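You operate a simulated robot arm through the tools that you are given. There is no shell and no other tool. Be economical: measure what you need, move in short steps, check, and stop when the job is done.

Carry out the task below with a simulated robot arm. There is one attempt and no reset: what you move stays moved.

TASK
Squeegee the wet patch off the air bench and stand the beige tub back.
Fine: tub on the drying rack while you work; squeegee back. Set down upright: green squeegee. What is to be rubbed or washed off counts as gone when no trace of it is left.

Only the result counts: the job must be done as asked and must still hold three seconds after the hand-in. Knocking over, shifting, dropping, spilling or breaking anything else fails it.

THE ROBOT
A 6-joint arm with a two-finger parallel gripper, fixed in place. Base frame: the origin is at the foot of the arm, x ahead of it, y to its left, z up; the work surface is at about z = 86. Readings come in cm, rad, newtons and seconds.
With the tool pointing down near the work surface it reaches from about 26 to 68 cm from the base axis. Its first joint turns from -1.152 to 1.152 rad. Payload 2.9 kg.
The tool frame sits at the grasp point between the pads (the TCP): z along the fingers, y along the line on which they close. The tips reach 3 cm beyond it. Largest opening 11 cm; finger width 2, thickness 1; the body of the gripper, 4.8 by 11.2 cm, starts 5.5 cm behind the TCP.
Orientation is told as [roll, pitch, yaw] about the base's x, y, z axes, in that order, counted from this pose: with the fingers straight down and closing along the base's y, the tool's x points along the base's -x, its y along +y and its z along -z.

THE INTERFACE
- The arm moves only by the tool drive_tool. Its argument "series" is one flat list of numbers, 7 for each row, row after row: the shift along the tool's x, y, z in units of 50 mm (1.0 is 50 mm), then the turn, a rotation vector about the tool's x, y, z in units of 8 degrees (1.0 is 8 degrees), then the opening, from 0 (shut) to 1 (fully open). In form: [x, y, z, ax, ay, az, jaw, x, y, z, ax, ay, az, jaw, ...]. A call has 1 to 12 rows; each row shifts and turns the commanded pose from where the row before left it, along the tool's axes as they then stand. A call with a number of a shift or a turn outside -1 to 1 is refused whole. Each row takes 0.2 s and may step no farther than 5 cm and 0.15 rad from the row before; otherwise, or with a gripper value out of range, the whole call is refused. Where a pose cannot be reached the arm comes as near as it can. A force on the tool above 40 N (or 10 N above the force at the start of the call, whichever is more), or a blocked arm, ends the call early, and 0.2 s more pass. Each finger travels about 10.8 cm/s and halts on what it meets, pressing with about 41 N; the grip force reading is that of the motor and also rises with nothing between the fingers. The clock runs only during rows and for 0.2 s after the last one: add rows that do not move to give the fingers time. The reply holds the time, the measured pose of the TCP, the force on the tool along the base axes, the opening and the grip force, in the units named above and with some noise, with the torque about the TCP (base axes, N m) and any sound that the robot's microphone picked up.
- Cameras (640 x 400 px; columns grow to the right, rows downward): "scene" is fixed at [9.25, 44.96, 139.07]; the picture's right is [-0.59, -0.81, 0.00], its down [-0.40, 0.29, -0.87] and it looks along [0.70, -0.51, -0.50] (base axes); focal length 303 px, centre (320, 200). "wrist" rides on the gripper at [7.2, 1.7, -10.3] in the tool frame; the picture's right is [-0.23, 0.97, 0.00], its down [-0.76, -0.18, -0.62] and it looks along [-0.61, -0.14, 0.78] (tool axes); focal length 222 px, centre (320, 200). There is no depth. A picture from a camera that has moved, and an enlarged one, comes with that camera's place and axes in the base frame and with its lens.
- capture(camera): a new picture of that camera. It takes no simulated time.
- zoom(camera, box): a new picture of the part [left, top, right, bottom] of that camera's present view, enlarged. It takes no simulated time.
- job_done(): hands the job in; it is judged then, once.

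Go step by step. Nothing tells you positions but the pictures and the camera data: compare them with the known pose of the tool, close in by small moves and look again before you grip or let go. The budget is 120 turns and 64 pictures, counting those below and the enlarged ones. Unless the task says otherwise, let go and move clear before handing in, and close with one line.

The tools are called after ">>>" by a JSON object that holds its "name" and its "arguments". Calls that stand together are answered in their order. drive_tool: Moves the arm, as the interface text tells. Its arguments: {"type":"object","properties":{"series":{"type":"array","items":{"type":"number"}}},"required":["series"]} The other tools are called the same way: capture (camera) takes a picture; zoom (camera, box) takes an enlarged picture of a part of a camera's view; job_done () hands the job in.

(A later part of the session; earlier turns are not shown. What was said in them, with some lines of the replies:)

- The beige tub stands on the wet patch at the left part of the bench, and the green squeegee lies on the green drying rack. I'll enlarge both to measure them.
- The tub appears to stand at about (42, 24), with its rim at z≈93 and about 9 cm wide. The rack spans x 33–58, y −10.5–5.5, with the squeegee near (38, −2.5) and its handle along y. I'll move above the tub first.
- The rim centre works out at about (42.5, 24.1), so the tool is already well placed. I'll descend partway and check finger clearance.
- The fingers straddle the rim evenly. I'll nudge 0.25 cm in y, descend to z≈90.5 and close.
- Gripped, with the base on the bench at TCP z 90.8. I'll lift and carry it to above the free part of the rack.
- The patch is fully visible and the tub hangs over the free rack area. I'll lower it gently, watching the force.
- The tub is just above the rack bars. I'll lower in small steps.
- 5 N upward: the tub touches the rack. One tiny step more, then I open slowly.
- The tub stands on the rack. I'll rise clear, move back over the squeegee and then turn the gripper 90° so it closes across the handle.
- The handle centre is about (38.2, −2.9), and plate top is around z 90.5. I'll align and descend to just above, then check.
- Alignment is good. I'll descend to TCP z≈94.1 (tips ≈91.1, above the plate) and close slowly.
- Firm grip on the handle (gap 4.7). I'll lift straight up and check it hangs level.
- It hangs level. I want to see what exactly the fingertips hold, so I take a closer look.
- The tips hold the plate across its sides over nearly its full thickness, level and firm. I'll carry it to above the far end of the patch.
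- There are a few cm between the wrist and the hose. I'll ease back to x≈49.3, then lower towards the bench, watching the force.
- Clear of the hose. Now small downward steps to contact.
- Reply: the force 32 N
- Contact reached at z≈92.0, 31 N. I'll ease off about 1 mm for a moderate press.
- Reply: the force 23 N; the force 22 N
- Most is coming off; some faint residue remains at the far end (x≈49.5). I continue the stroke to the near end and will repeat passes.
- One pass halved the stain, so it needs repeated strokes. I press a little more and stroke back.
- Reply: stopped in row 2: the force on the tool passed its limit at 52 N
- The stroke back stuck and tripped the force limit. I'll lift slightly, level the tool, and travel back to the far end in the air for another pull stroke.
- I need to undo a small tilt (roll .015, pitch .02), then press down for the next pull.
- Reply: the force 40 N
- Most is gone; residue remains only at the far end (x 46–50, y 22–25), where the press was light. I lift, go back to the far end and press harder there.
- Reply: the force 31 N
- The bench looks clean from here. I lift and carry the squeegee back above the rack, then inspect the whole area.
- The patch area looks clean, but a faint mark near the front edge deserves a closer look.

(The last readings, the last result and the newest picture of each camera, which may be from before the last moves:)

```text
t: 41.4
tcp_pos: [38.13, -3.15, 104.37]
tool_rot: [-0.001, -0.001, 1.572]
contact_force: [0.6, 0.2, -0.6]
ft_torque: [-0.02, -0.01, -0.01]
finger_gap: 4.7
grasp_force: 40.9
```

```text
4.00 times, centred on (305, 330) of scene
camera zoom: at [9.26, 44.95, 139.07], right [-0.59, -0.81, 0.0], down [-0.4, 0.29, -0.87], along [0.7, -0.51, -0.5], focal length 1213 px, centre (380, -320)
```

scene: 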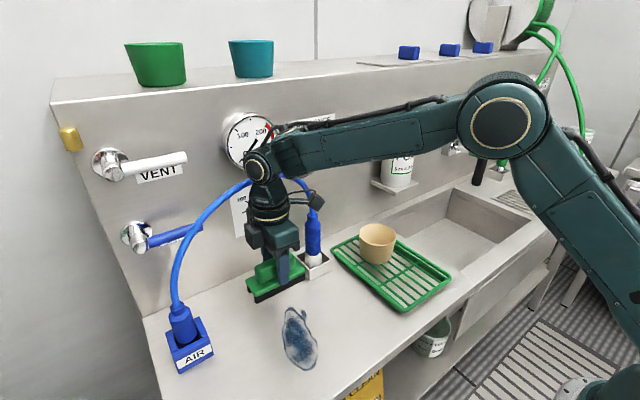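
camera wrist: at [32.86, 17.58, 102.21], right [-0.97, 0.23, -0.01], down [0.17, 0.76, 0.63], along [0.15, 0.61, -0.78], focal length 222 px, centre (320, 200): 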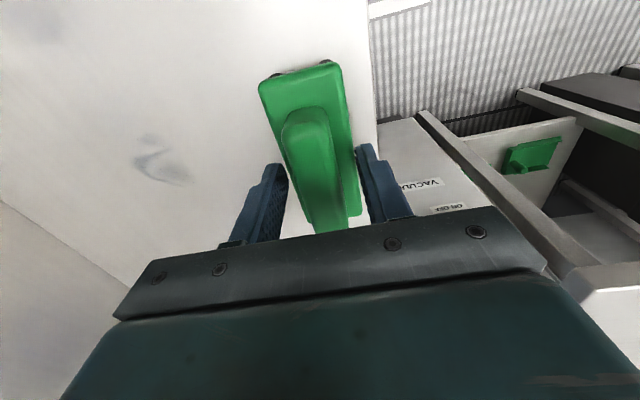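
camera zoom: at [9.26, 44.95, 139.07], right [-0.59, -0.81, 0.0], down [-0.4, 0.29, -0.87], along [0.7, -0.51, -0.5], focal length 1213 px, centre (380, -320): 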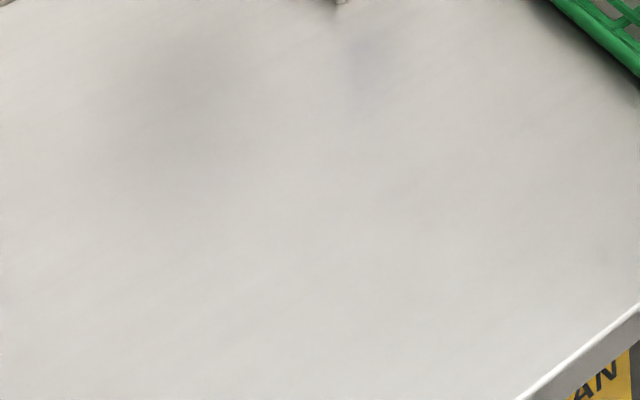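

It looks clean. For certainty I'll do one more firm stroke centred at y≈26.4 to cover the patch's left edge.

>>> {"name": "drive_tool", "arguments": {"series": [-0.84, 0, 0, 0, 0, 0, 0.33, -0.84, 0, 0, 0, 0, 0, 0.33, -0.84, 0, 0, 0, 0, 0, 0.33, -0.84, 0, 0, 0, 0, 0, 0.33, -0.84, 0, 0, 0, 0, 0, 0.33, -0.84, 0, 0, 0, 0, 0, 0.33, -0.86, 0, 0, 0, 0, 0, 0.33, 0, -0.75, 0.5, 0, 0, 0, 0.33, 0, -0.75, 0.5, 0, 0, 0, 0.33, 0, -0.76, 0.5, 0, 0, 0, 0.33, 0, 0, 0.7, 0, 0, 0, 0.33, 0, 0, 0.16, 0, 0, 0, 0.33]}}

>>> {"name": "drive_tool", "arguments": {"series": [0, 0, 0.06, 0, 0, 0, 0.33, 0, 0, 0.02, 0, 0, 0, 0.33, 0, 0, 0, 0, 0, 0, 0.33]}}

```text
t: 44.0
tcp_pos: [49.32, 26.54, 92.72]
tool_rot: [-0.002, -0.004, 1.571]
contact_force: [0.5, 0.0, -1.8]
ft_torque: [0.02, 0.03, 0.0]
finger_gap: 4.7
grasp_force: 41.1
```

```text
t: 44.8
tcp_pos: [49.35, 26.49, 92.17]
tool_rot: [-0.001, -0.002, 1.571]
contact_force: [-0.1, 0.1, -1.5]
ft_torque: [0.03, 0.0, 0.01]
finger_gap: 4.72
grasp_force: 41.1
```

>>> {"name": "drive_tool", "arguments": {"series": [0, 0, 0.03, 0, 0, 0, 0.33, 0, 0, 0.012, 0, 0, 0, 0.33, 0, 0, 0, 0, 0, 0, 0.33]}}

```text
t: 45.5
tcp_pos: [49.37, 26.42, 92.06]
tool_rot: [0.0, -0.001, 1.57]
contact_force: [0.2, -0.3, -1.5]
ft_torque: [0.02, 0.0, -0.02]
finger_gap: 4.71
grasp_force: 40.9
```

>>> {"name": "drive_tool", "arguments": {"series": [0, 0, 0.014, 0, 0, 0, 0.33, 0, 0, 0.01, 0, 0, 0, 0.33, 0, 0, 0, 0, 0, 0, 0.33]}}

```text
t: 46.4
tcp_pos: [49.3, 26.47, 91.94]
tool_rot: [-0.001, -0.002, 1.571]
contact_force: [-10.0, -11.2, 22.7]
ft_torque: [0.71, 0.55, 0.56]
finger_gap: 4.71
grasp_force: 40.7
```

>>> {"name": "drive_tool", "arguments": {"series": [0, 0.1, 0, 0, 0, 0, 0.33, 0, 0.2, 0, 0, 0, 0, 0.33, 0, 0.25, 0, 0, 0, 0, 0.33, 0, 0.28, 0, 0, 0, 0, 0.33, 0, 0.28, 0, 0, 0, 0, 0.33, 0, 0.28, 0, 0, 0, 0, 0.33, 0, 0.28, 0, 0, 0, 0, 0.33, 0, 0.28, 0, 0, 0, 0, 0.33, 0, 0.28, 0, 0, 0, 0, 0.33, 0, 0.28, 0, 0, 0, 0, 0.33, 0, 0.28, 0, 0, 0, 0, 0.33, 0, 0.2, 0, 0, 0, 0, 0.33]}}

>>> {"name": "zoom", "arguments": {"camera": "wrist", "box": [0, 0, 320, 260]}}

```text
t: 49.0
tcp_pos: [34.62, 26.56, 92.0]
tool_rot: [-0.005, -0.006, 1.571]
contact_force: [17.8, -0.4, 20.6]
ft_torque: [0.33, -0.65, -0.31]
finger_gap: 4.7
grasp_force: 40.6
```

```text
1.54 times, centred on (160, 130) of wrist
camera zoom: at [33.11, 19.28, 102.18], right [-0.97, 0.23, 0.0], down [0.17, 0.76, 0.63], along [0.15, 0.61, -0.78], focal length 342 px, centre (566, 308)
```

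zoom: 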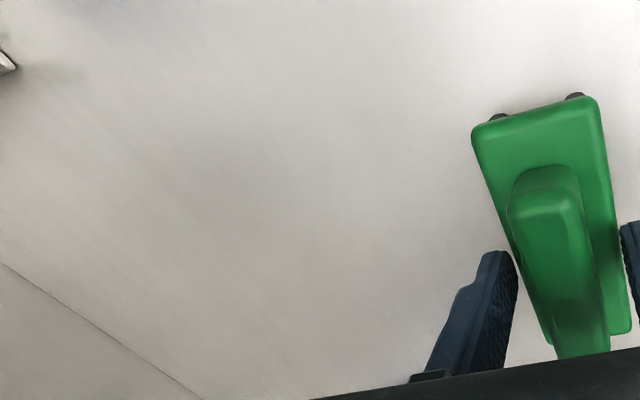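

Clean. Now the squeegee goes back over its spot on the rack.

>>> {"name": "drive_tool", "arguments": {"series": [0, 0, -0.3, 0, 0, 0, 0.33, 0, 0, -0.8, 0, 0, 0, 0.33, 0, -0.35, -0.8, 0, 0, 0, 0.33, 0, -0.35, -0.58, 0, 0, 0, 0.33, 0.84, 0, 0, 0, 0, 0, 0.33, 0.84, 0, 0, 0, 0, 0, 0.33, 0.84, 0, 0, 0, 0, 0, 0.33, 0.84, 0, 0, 0, 0, 0, 0.33, 0.84, 0, 0, 0, 0, 0, 0.33, 0.84, 0, 0, 0, 0, 0, 0.33, 0.84, 0, 0, 0, 0, 0, 0.33, 0, 0, 0, 0, 0, 0, 0.33]}}

>>> {"name": "drive_tool", "arguments": {"series": [0, 0, 0.6, 0, 0, 0, 0.33, 0, 0, 0.7, 0, 0, 0, 0.33, 0, 0, 0.5, 0, 0, 0, 0.33, 0, 0, 0.1, 0, 0, 0, 0.33, 0, 0, 0, 0, 0, 0, 0.33]}}

```text
t: 51.5
tcp_pos: [37.7, -2.96, 104.02]
tool_rot: [0.0, -0.001, 1.571]
contact_force: [-0.6, -0.4, -1.4]
ft_torque: [0.03, -0.02, -0.02]
finger_gap: 4.71
grasp_force: 41.3
```

```text
t: 52.8
tcp_pos: [37.82, -2.72, 94.72]
tool_rot: [-0.001, -0.002, 1.571]
contact_force: [-0.1, 0.3, -2.0]
ft_torque: [-0.03, 0.02, -0.01]
finger_gap: 4.74
grasp_force: 41.0
```

>>> {"name": "drive_tool", "arguments": {"series": [0.03, -0.06, 0.02, 0, 0, 0, 0.33, 0, 0, 0.03, 0, 0, 0, 0.33, 0, 0, 0.03, 0, 0, 0, 0.33, 0, 0, 0, 0, 0, 0, 0.33]}}

>>> {"name": "zoom", "arguments": {"camera": "scene", "box": [340, 200, 480, 310]}}

```text
t: 53.8
tcp_pos: [38.28, -2.96, 94.33]
tool_rot: [-0.001, -0.002, 1.572]
contact_force: [0.2, 0.5, -1.9]
ft_torque: [0.0, 0.01, 0.0]
finger_gap: 4.69
grasp_force: 41.0
```

```text
3.64 times, centred on (410, 255) of scene
camera zoom: at [9.26, 44.96, 139.07], right [-0.59, -0.81, 0.0], down [-0.4, 0.29, -0.87], along [0.7, -0.51, -0.5], focal length 1102 px, centre (-7, 0)
```

zoom: 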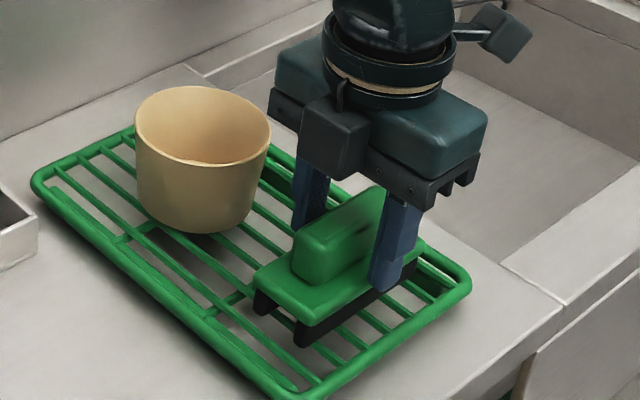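

Same pose as when I picked it up; I lower until contact registers.

>>> {"name": "drive_tool", "arguments": {"series": [0, 0, 0.02, 0, 0, 0, 0.33, 0, 0, 0.012, 0, 0, 0, 0.33, 0, 0, 0, 0, 0, 0, 0.33]}}

```text
t: 54.5
tcp_pos: [38.21, -2.87, 94.24]
tool_rot: [-0.001, -0.002, 1.572]
contact_force: [0.2, 0.3, 0.7]
ft_torque: [0.07, -0.02, 0.03]
finger_gap: 4.71
grasp_force: 40.9
```

Weight is off the gripper: contact. Release and rise.

>>> {"name": "drive_tool", "arguments": {"series": [0, 0, 0.004, 0, 0, 0, 0.33, 0, 0, 0, 0, 0, 0, 0.46, 0, 0, 0, 0, 0, 0, 0.55, 0, 0, 0, 0, 0, 0, 0.62, 0, 0, 0, 0, 0, 0, 0.65, 0, 0, -0.3, 0, 0, 0, 0.65, 0, 0, -0.8, 0, 0, 0, 0.65, 0, 0, -0.9, 0, 0, 0, 0.65, 0, 0, -0.8, 0, 0, 0, 0.65, 0, 0, 0, 0, 0, 0, 0.65]}}

>>> {"name": "drive_tool", "arguments": {"series": [0, 0, 0, 0, 0, 0.9375, 0.94, 0, 0, 0, 0, 0, 0.9375, 0.94, 0, 0, 0, 0, 0, 0.9375, 0.94, 0, 0, 0, 0, 0, 0.9375, 0.94, 0, 0, 0, 0, 0, 0.9375, 0.94, 0, 0, 0, 0, 0, 0.9375, 0.94, 0, 0, 0, 0, 0, 0.9375, 0.94, 0, 0, 0, 0, 0, 0.9375, 0.94, 0, 0, 0, 0, 0, 0.9375, 0.94, 0, 0, 0, 0, 0, 0.9375, 0.94, 0, 0, 0, 0, 0, 0.9375, 0.94, 0, 0, 0, 0, 0, 0.9375, 0.94]}}

>>> {"name": "zoom", "arguments": {"camera": "scene", "box": [320, 170, 480, 320]}}

```text
t: 56.8
tcp_pos: [38.11, -3.0, 107.95]
tool_rot: [0.0, -0.002, 1.571]
contact_force: [0.3, 0.1, -0.8]
ft_torque: [0.0, 0.01, -0.01]
finger_gap: 7.17
grasp_force: 0.1
```

```text
t: 59.4
tcp_pos: [38.18, -3.06, 108.12]
tool_rot: [0.003, 0.001, -0.003]
contact_force: [0.1, -0.7, -0.4]
ft_torque: [-0.02, 0.0, -0.01]
finger_gap: 10.34
grasp_force: 0.0
```

```text
2.67 times, centred on (400, 245) of scene
camera zoom: at [9.25, 44.96, 139.07], right [-0.59, -0.81, 0.0], down [-0.4, 0.29, -0.87], along [0.7, -0.51, -0.5], focal length 808 px, centre (107, 80)
```

zoom: 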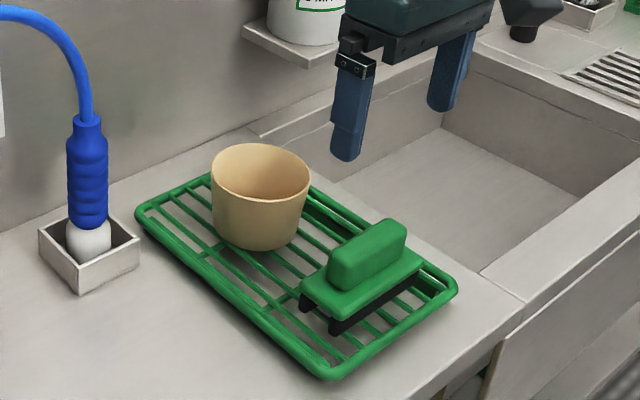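

The squeegee stands upright in place. Now back to the tub: position above it and descend to the same pose as the release.

>>> {"name": "drive_tool", "arguments": {"series": [-0.75, 0.14, 0, 0, 0, 0, 1, -0.75, 0, 0, 0, 0, 0, 1, -0.76, 0, 0, 0, 0, 0, 0.97, 0, 0, 0.7, 0, 0, 0, 0.97, 0, 0, 0.8, 0, 0, 0, 0.97, 0, 0, 0.4, 0, 0, 0, 0.97, 0, 0, 0, 0, 0, 0, 0.97]}}

>>> {"name": "capture", "arguments": {"camera": "wrist"}}

```text
t: 61.0
tcp_pos: [49.89, -2.5, 98.59]
tool_rot: [0.002, -0.001, 0.0]
contact_force: [-0.3, 0.3, 0.6]
ft_torque: [0.01, -0.03, 0.0]
finger_gap: 10.65
grasp_force: 0.1
```

```text
20 pictures are left
camera wrist: at [42.95, -0.82, 108.85], right [0.23, 0.97, 0.0], down [0.76, -0.18, 0.62], along [0.61, -0.14, -0.78], focal length 222 px, centre (320, 200)
```

wrist: 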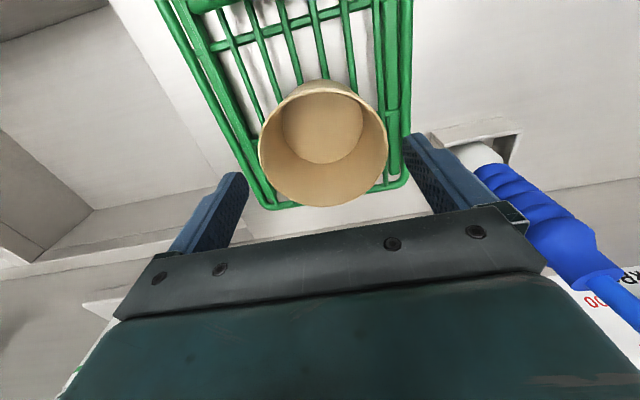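

>>> {"name": "drive_tool", "arguments": {"series": [0.09, 0.04, 0.2, 0, 0, 0, 0.97, 0, 0, 0.5, 0, 0, 0, 0.97, 0, 0, 0.4, 0, 0, 0, 0.97, 0, 0, 0.03, 0, 0, 0, 0.97, 0, 0, 0, 0, 0, 0, 0.97]}}

>>> {"name": "drive_tool", "arguments": {"series": [0, 0, 0, 0, 0, 0, 0.85, 0, 0, 0, 0, 0, 0, 0.75, 0, 0, 0, 0, 0, 0, 0.68, 0, 0, 0, 0, 0, 0, 0.62, 0, 0, 0, 0, 0, 0, 0.6]}}

```text
t: 62.1
tcp_pos: [49.1, -2.24, 92.96]
tool_rot: [0.0, -0.001, 0.001]
contact_force: [-0.1, -1.2, 0.5]
ft_torque: [0.0, 0.0, 0.01]
finger_gap: 10.66
grasp_force: 0.1
```

```text
t: 63.4
tcp_pos: [49.26, -2.23, 92.97]
tool_rot: [0.001, -0.002, -0.002]
contact_force: [-0.6, -0.4, 1.2]
ft_torque: [0.01, 0.0, -0.02]
finger_gap: 6.58
grasp_force: 0.0
```

The fingers closed past the tub's width without gripping — something is off. I look before doing anything.

>>> {"name": "zoom", "arguments": {"camera": "scene", "box": [320, 170, 480, 320]}}

>>> {"name": "capture", "arguments": {"camera": "wrist"}}

```text
2.67 times, centred on (400, 245) of scene
camera zoom: at [9.25, 44.96, 139.07], right [-0.59, -0.81, 0.0], down [-0.4, 0.29, -0.87], along [0.7, -0.51, -0.5], focal length 808 px, centre (107, 80)
```

zoom: 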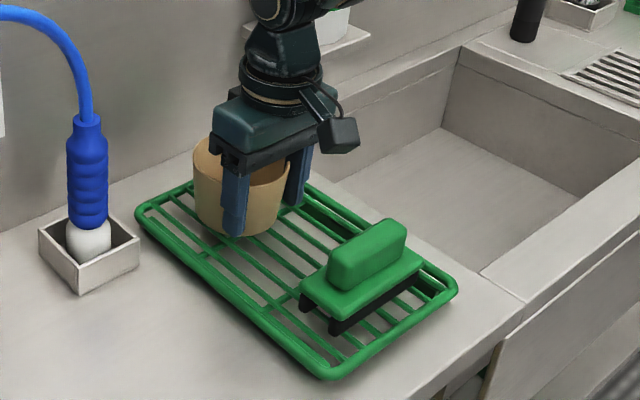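

```text
18 pictures are left
camera wrist: at [42.14, -0.52, 103.21], right [0.23, 0.97, 0.0], down [0.76, -0.18, 0.62], along [0.61, -0.14, -0.78], focal length 222 px, centre (320, 200)
```

wrist: 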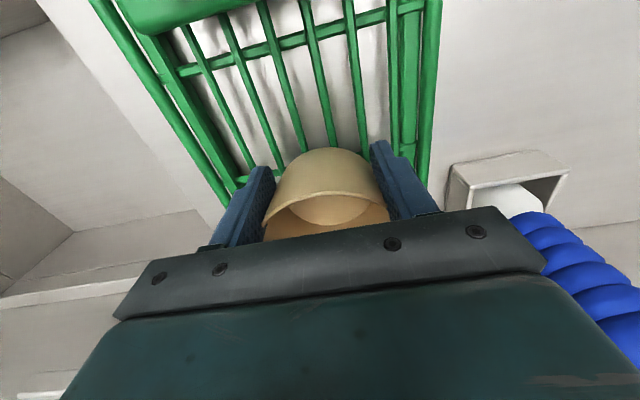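

The tub slid forward between the closing fingers (I held it off-centre in x) but stays upright on the rack. I open, rise and re-measure.

>>> {"name": "drive_tool", "arguments": {"series": [0, 0, 0, 0, 0, 0, 0.8, 0, 0, 0, 0, 0, 0, 0.95, 0, 0, 0, 0, 0, 0, 1, 0, 0, 0, 0, 0, 0, 1, 0, 0, -0.5, 0, 0, 0, 1, 0, 0, -0.8, 0, 0, 0, 1, 0.7, 0, -0.8, 0, 0, 0, 1, 0.3, 0, -0.4, 0, 0, 0, 1, 0, 0, 0, 0, 0, 0, 1]}}

>>> {"name": "capture", "arguments": {"camera": "wrist"}}

>>> {"name": "zoom", "arguments": {"camera": "scene", "box": [320, 190, 480, 310]}}

```text
refused: row 7 steps farther than a row can; nothing moved
```

```text
17 pictures are left
camera wrist: at [42.14, -0.52, 103.21], right [0.23, 0.97, 0.0], down [0.76, -0.18, 0.62], along [0.61, -0.14, -0.78], focal length 222 px, centre (320, 200)
```

wrist: 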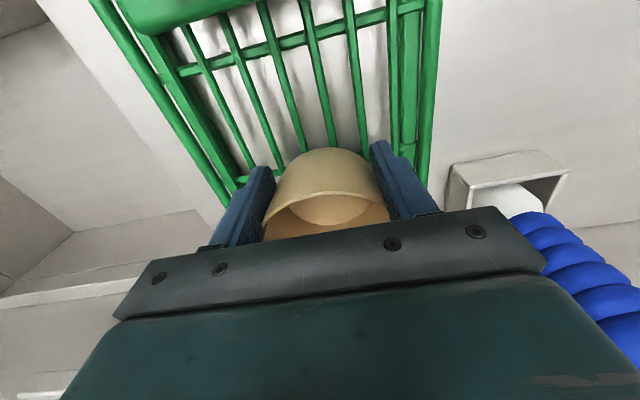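

```text
3.33 times, centred on (400, 250) of scene
camera zoom: at [9.25, 44.96, 139.07], right [-0.59, -0.81, 0.0], down [-0.4, 0.29, -0.87], along [0.7, -0.51, -0.5], focal length 1011 px, centre (53, 33)
```

zoom: 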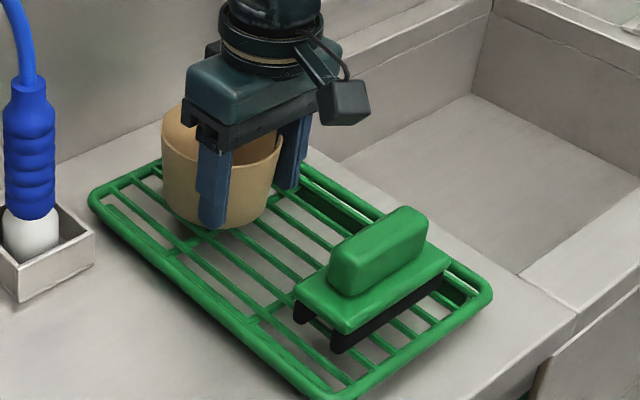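

>>> {"name": "drive_tool", "arguments": {"series": [0, 0, 0, 0, 0, 0, 0.8, 0, 0, 0, 0, 0, 0, 0.95, 0, 0, 0, 0, 0, 0, 1, 0, 0, 0, 0, 0, 0, 1, 0, 0, -0.5, 0, 0, 0, 1, 0, 0, -0.8, 0, 0, 0, 1, 0.5, 0, -0.6, 0, 0, 0, 1, 0.5, 0, -0.4, 0, 0, 0, 1, 0, 0, 0, 0, 0, 0, 1]}}

>>> {"name": "capture", "arguments": {"camera": "wrist"}}

>>> {"name": "zoom", "arguments": {"camera": "scene", "box": [320, 190, 480, 310]}}

```text
t: 65.3
tcp_pos: [44.08, -2.26, 104.49]
tool_rot: [0.002, 0.001, -0.001]
contact_force: [0.1, 0.7, -0.3]
ft_torque: [-0.03, 0.0, 0.03]
finger_gap: 11.01
grasp_force: 0.1
```

```text
15 pictures are left
camera wrist: at [37.12, -0.59, 114.76], right [0.23, 0.97, 0.0], down [0.76, -0.18, 0.62], along [0.61, -0.14, -0.78], focal length 222 px, centre (320, 200)
```

wrist: 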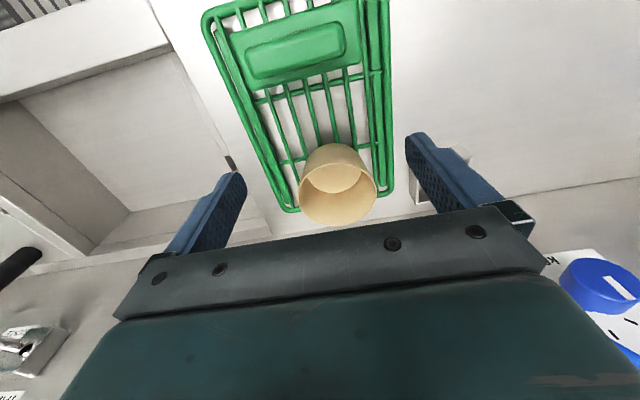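

```text
3.33 times, centred on (400, 250) of scene
camera zoom: at [9.25, 44.96, 139.07], right [-0.59, -0.81, 0.0], down [-0.4, 0.29, -0.87], along [0.7, -0.51, -0.5], focal length 1011 px, centre (53, 33)
```

zoom: 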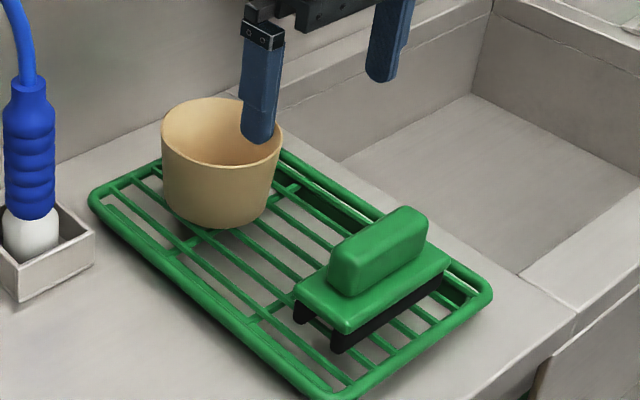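

The tub now stands at about x≈52.7, y≈−2. I'll hover over it and measure its rim precisely before gripping.

>>> {"name": "drive_tool", "arguments": {"series": [-0.6, 0.03, 0, 0, 0, 0, 1, -0.6, 0.02, 0, 0, 0, 0, 1, -0.54, 0, 0, 0, 0, 0, 1, 0, 0, 0.6, 0, 0, 0, 1, 0, 0, 0.55, 0, 0, 0, 1, 0, 0, 0, 0, 0, 0, 1]}}

>>> {"name": "capture", "arguments": {"camera": "wrist"}}

>>> {"name": "zoom", "arguments": {"camera": "scene", "box": [320, 150, 480, 290]}}

```text
t: 66.8
tcp_pos: [52.87, -1.82, 98.65]
tool_rot: [0.004, -0.001, -0.001]
contact_force: [0.2, -0.3, -0.3]
ft_torque: [0.02, 0.02, -0.02]
finger_gap: 10.98
grasp_force: 0.0
```

```text
13 pictures are left
camera wrist: at [45.84, -0.15, 108.86], right [0.23, 0.97, 0.0], down [0.76, -0.18, 0.62], along [0.61, -0.14, -0.78], focal length 222 px, centre (320, 200)
```

wrist: 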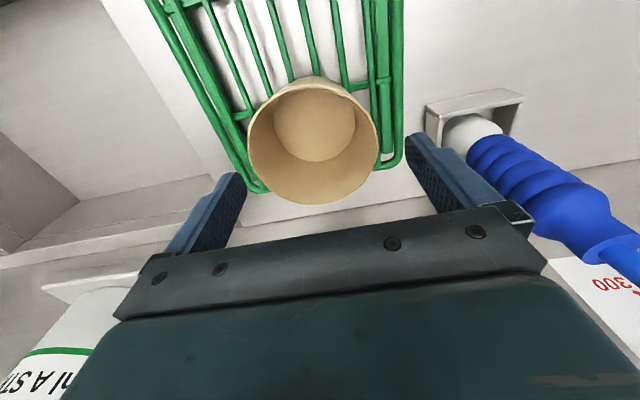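

```text
2.86 times, centred on (400, 220) of scene
camera zoom: at [9.25, 44.96, 139.07], right [-0.59, -0.81, 0.0], down [-0.4, 0.29, -0.87], along [0.7, -0.51, -0.5], focal length 866 px, centre (91, 143)
```

zoom: 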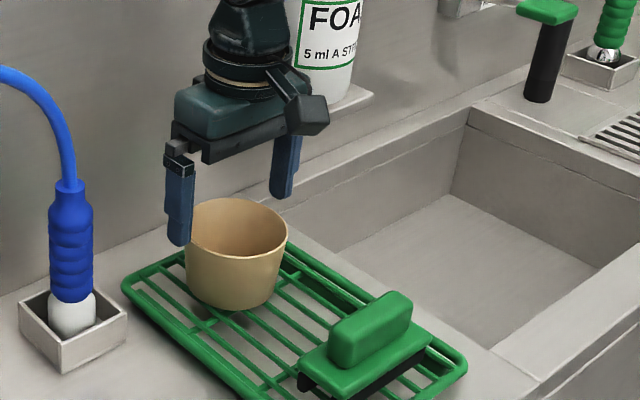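

The rim centre estimates to about (52.5, −1.8). I align, descend and close only a little while checking gap and force.

>>> {"name": "drive_tool", "arguments": {"series": [0.05, 0, 0.3, 0, 0, 0, 1, 0, 0, 0.4, 0, 0, 0, 1, 0, 0, 0.4, 0, 0, 0, 1, 0, 0, 0.04, 0, 0, 0, 1, 0, 0, 0, 0, 0, 0, 0.9, 0, 0, 0, 0, 0, 0, 0.84, 0, 0, 0, 0, 0, 0, 0.82, 0, 0, 0, 0, 0, 0, 0.82]}}

```text
t: 68.5
tcp_pos: [52.49, -1.95, 92.98]
tool_rot: [0.001, 0.0, 0.0]
contact_force: [-0.3, -0.5, 0.6]
ft_torque: [0.04, -0.01, 0.04]
finger_gap: 9.12
grasp_force: 1.0
```

>>> {"name": "drive_tool", "arguments": {"series": [0, 0, 0, 0, 0, 0, 0.81, 0, 0, 0, 0, 0, 0, 0.81]}}

>>> {"name": "drive_tool", "arguments": {"series": [0, 0, 0, 0, 0, 0, 0.79, 0, 0, 0, 0, 0, 0, 0.79]}}

```text
t: 69.2
tcp_pos: [52.49, -1.95, 93.04]
tool_rot: [0.003, 0.001, 0.0]
contact_force: [-0.1, 0.2, 0.5]
ft_torque: [0.01, 0.03, -0.02]
finger_gap: 9.06
grasp_force: 20.6
```

```text
t: 69.8
tcp_pos: [52.48, -1.92, 93.02]
tool_rot: [0.002, 0.001, 0.001]
contact_force: [-0.5, 0.4, 0.3]
ft_torque: [-0.01, -0.02, -0.06]
finger_gap: 9.01
grasp_force: 40.2
```

Held firmly at gap 9.0, same as the first time. I lift, come back in x, and carry the tub to its original spot.

>>> {"name": "drive_tool", "arguments": {"series": [0, 0, -0.2, 0, 0, 0, 0.7, 0, 0, -0.8, 0, 0, 0, 0.65, 0, 0, -0.9, 0, 0, 0, 0.65, 0.7, 0, 0, 0, 0, 0, 0.65, 0.7, 0, 0, 0, 0, 0, 0.65, 0.68, 0.2, 0, 0, 0, 0, 0.65, 0, 0.84, 0, 0, 0, 0, 0.65, 0, 0.84, 0, 0, 0, 0, 0.65, 0, 0.84, 0, 0, 0, 0, 0.65, 0, 0.84, 0, 0, 0, 0, 0.65, 0, 0.84, 0, 0, 0, 0, 0.65, 0, 0.8, 0, 0, 0, 0, 0.65]}}

>>> {"name": "capture", "arguments": {"camera": "scene"}}

```text
t: 72.3
tcp_pos: [41.9, 24.22, 102.78]
tool_rot: [0.0, 0.0, -0.001]
contact_force: [0.0, -0.1, -0.5]
ft_torque: [0.02, 0.0, -0.01]
finger_gap: 8.98
grasp_force: 41.5
```

```text
11 pictures are left
```

scene: 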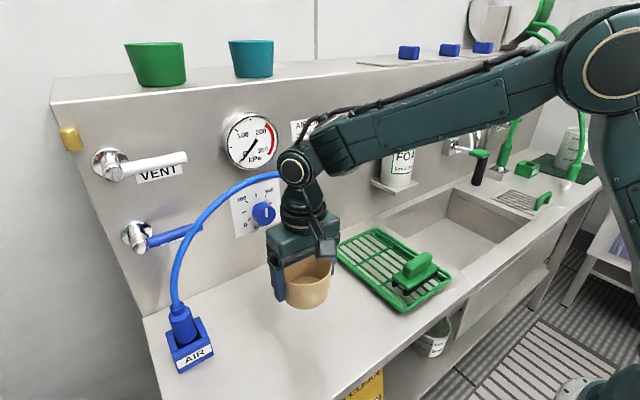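

Tub in hand above its spot. I lower it.

>>> {"name": "drive_tool", "arguments": {"series": [-0.03, -0.02, 0.8, 0, 0, 0, 0.65, 0, 0, 0.8, 0, 0, 0, 0.65, 0, 0, 0.6, 0, 0, 0, 0.65, 0, 0, 0.08, 0, 0, 0, 0.65, 0, 0, 0, 0, 0, 0, 0.65]}}

>>> {"name": "drive_tool", "arguments": {"series": [0, 0, 0.04, 0, 0, 0, 0.65, 0, 0, 0.02, 0, 0, 0, 0.65, 0, 0, 0, 0, 0, 0, 0.65]}}

```text
t: 73.5
tcp_pos: [42.26, 24.08, 91.18]
tool_rot: [0.002, 0.001, 0.002]
contact_force: [0.4, 0.2, -0.4]
ft_torque: [0.0, -0.03, 0.0]
finger_gap: 8.97
grasp_force: 41.1
```

```text
t: 74.3
tcp_pos: [42.13, 24.12, 90.85]
tool_rot: [0.002, 0.0, -0.001]
contact_force: [-0.2, 0.6, -0.1]
ft_torque: [-0.01, 0.01, 0.01]
finger_gap: 9.0
grasp_force: 41.2
```

>>> {"name": "drive_tool", "arguments": {"series": [0, 0, 0.015, 0, 0, 0, 0.65, 0, 0, 0.01, 0, 0, 0, 0.65, 0, 0, 0, 0, 0, 0, 0.65]}}

```text
t: 75.2
tcp_pos: [42.12, 24.07, 90.82]
tool_rot: [0.003, -0.002, 0.0]
contact_force: [0.0, -1.5, 2.6]
ft_torque: [0.02, 0.01, 0.02]
finger_gap: 9.0
grasp_force: 41.0
```

Contact at 2.6 N. Open slowly and rise clear.

>>> {"name": "drive_tool", "arguments": {"series": [0, 0, 0, 0, 0, 0, 0.83, 0, 0, 0, 0, 0, 0, 0.88, 0, 0, 0, 0, 0, 0, 0.95, 0, 0, 0, 0, 0, 0, 1, 0, 0, 0, 0, 0, 0, 1, 0, 0, -0.4, 0, 0, 0, 1, 0, 0, -0.8, 0, 0, 0, 1, 0, 0, -0.9, 0, 0, 0, 1, 0, 0, -0.9, 0, 0, 0, 1, 0, 0, -0.9, 0, 0, 0, 1, 0, 0, -0.9, 0, 0, 0, 1, 0, 0, 0, 0, 0, 0, 1]}}

>>> {"name": "capture", "arguments": {"camera": "scene"}}

>>> {"name": "zoom", "arguments": {"camera": "scene", "box": [240, 260, 400, 380]}}

>>> {"name": "zoom", "arguments": {"camera": "scene", "box": [320, 210, 480, 330]}}

>>> {"name": "capture", "arguments": {"camera": "wrist"}}

```text
t: 77.8
tcp_pos: [42.18, 24.27, 115.0]
tool_rot: [0.003, -0.001, 0.0]
contact_force: [0.0, -0.3, -0.3]
ft_torque: [0.0, 0.02, -0.05]
finger_gap: 10.99
grasp_force: 0.1
```

```text
10 pictures are left
```

scene: 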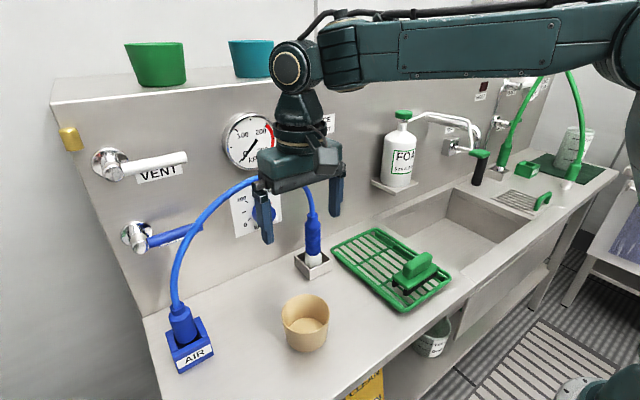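

```text
3.33 times, centred on (320, 320) of scene
camera zoom: at [9.25, 44.96, 139.07], right [-0.59, -0.81, 0.0], down [-0.4, 0.29, -0.87], along [0.7, -0.51, -0.5], focal length 1011 px, centre (320, -200)
```

zoom: 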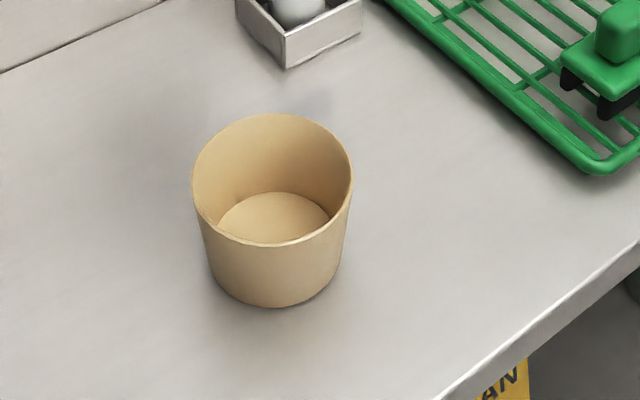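

```text
3.33 times, centred on (400, 270) of scene
camera zoom: at [9.25, 44.96, 139.07], right [-0.59, -0.81, 0.0], down [-0.4, 0.29, -0.87], along [0.7, -0.51, -0.5], focal length 1011 px, centre (53, -33)
```

zoom: 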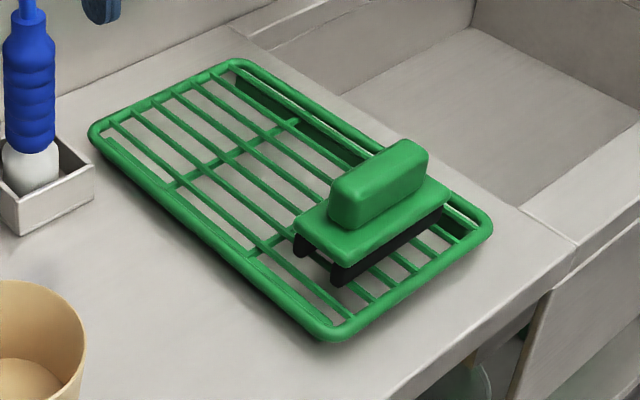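

```text
7 pictures are left
camera wrist: at [35.12, 25.87, 125.25], right [0.23, 0.97, 0.0], down [0.76, -0.18, 0.62], along [0.61, -0.14, -0.78], focal length 222 px, centre (320, 200)
```

wrist: 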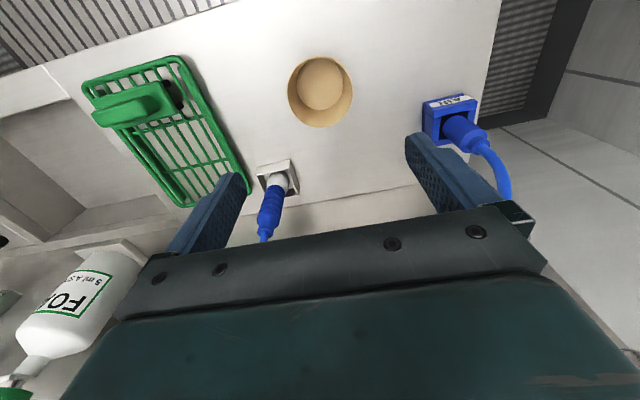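

The bench is clean. The tub is upright within about half a centimetre of where it was, the squeegee is upright on the rack, nothing else has moved, and the arm is clear. I'm handing in.

>>> {"name": "job_done", "arguments": {}}

```text
The job is handed in.
```

The wet patch is squeegeed off with no visible trace, the beige tub is back on its spot, and the green squeegee stands upright on the rack.
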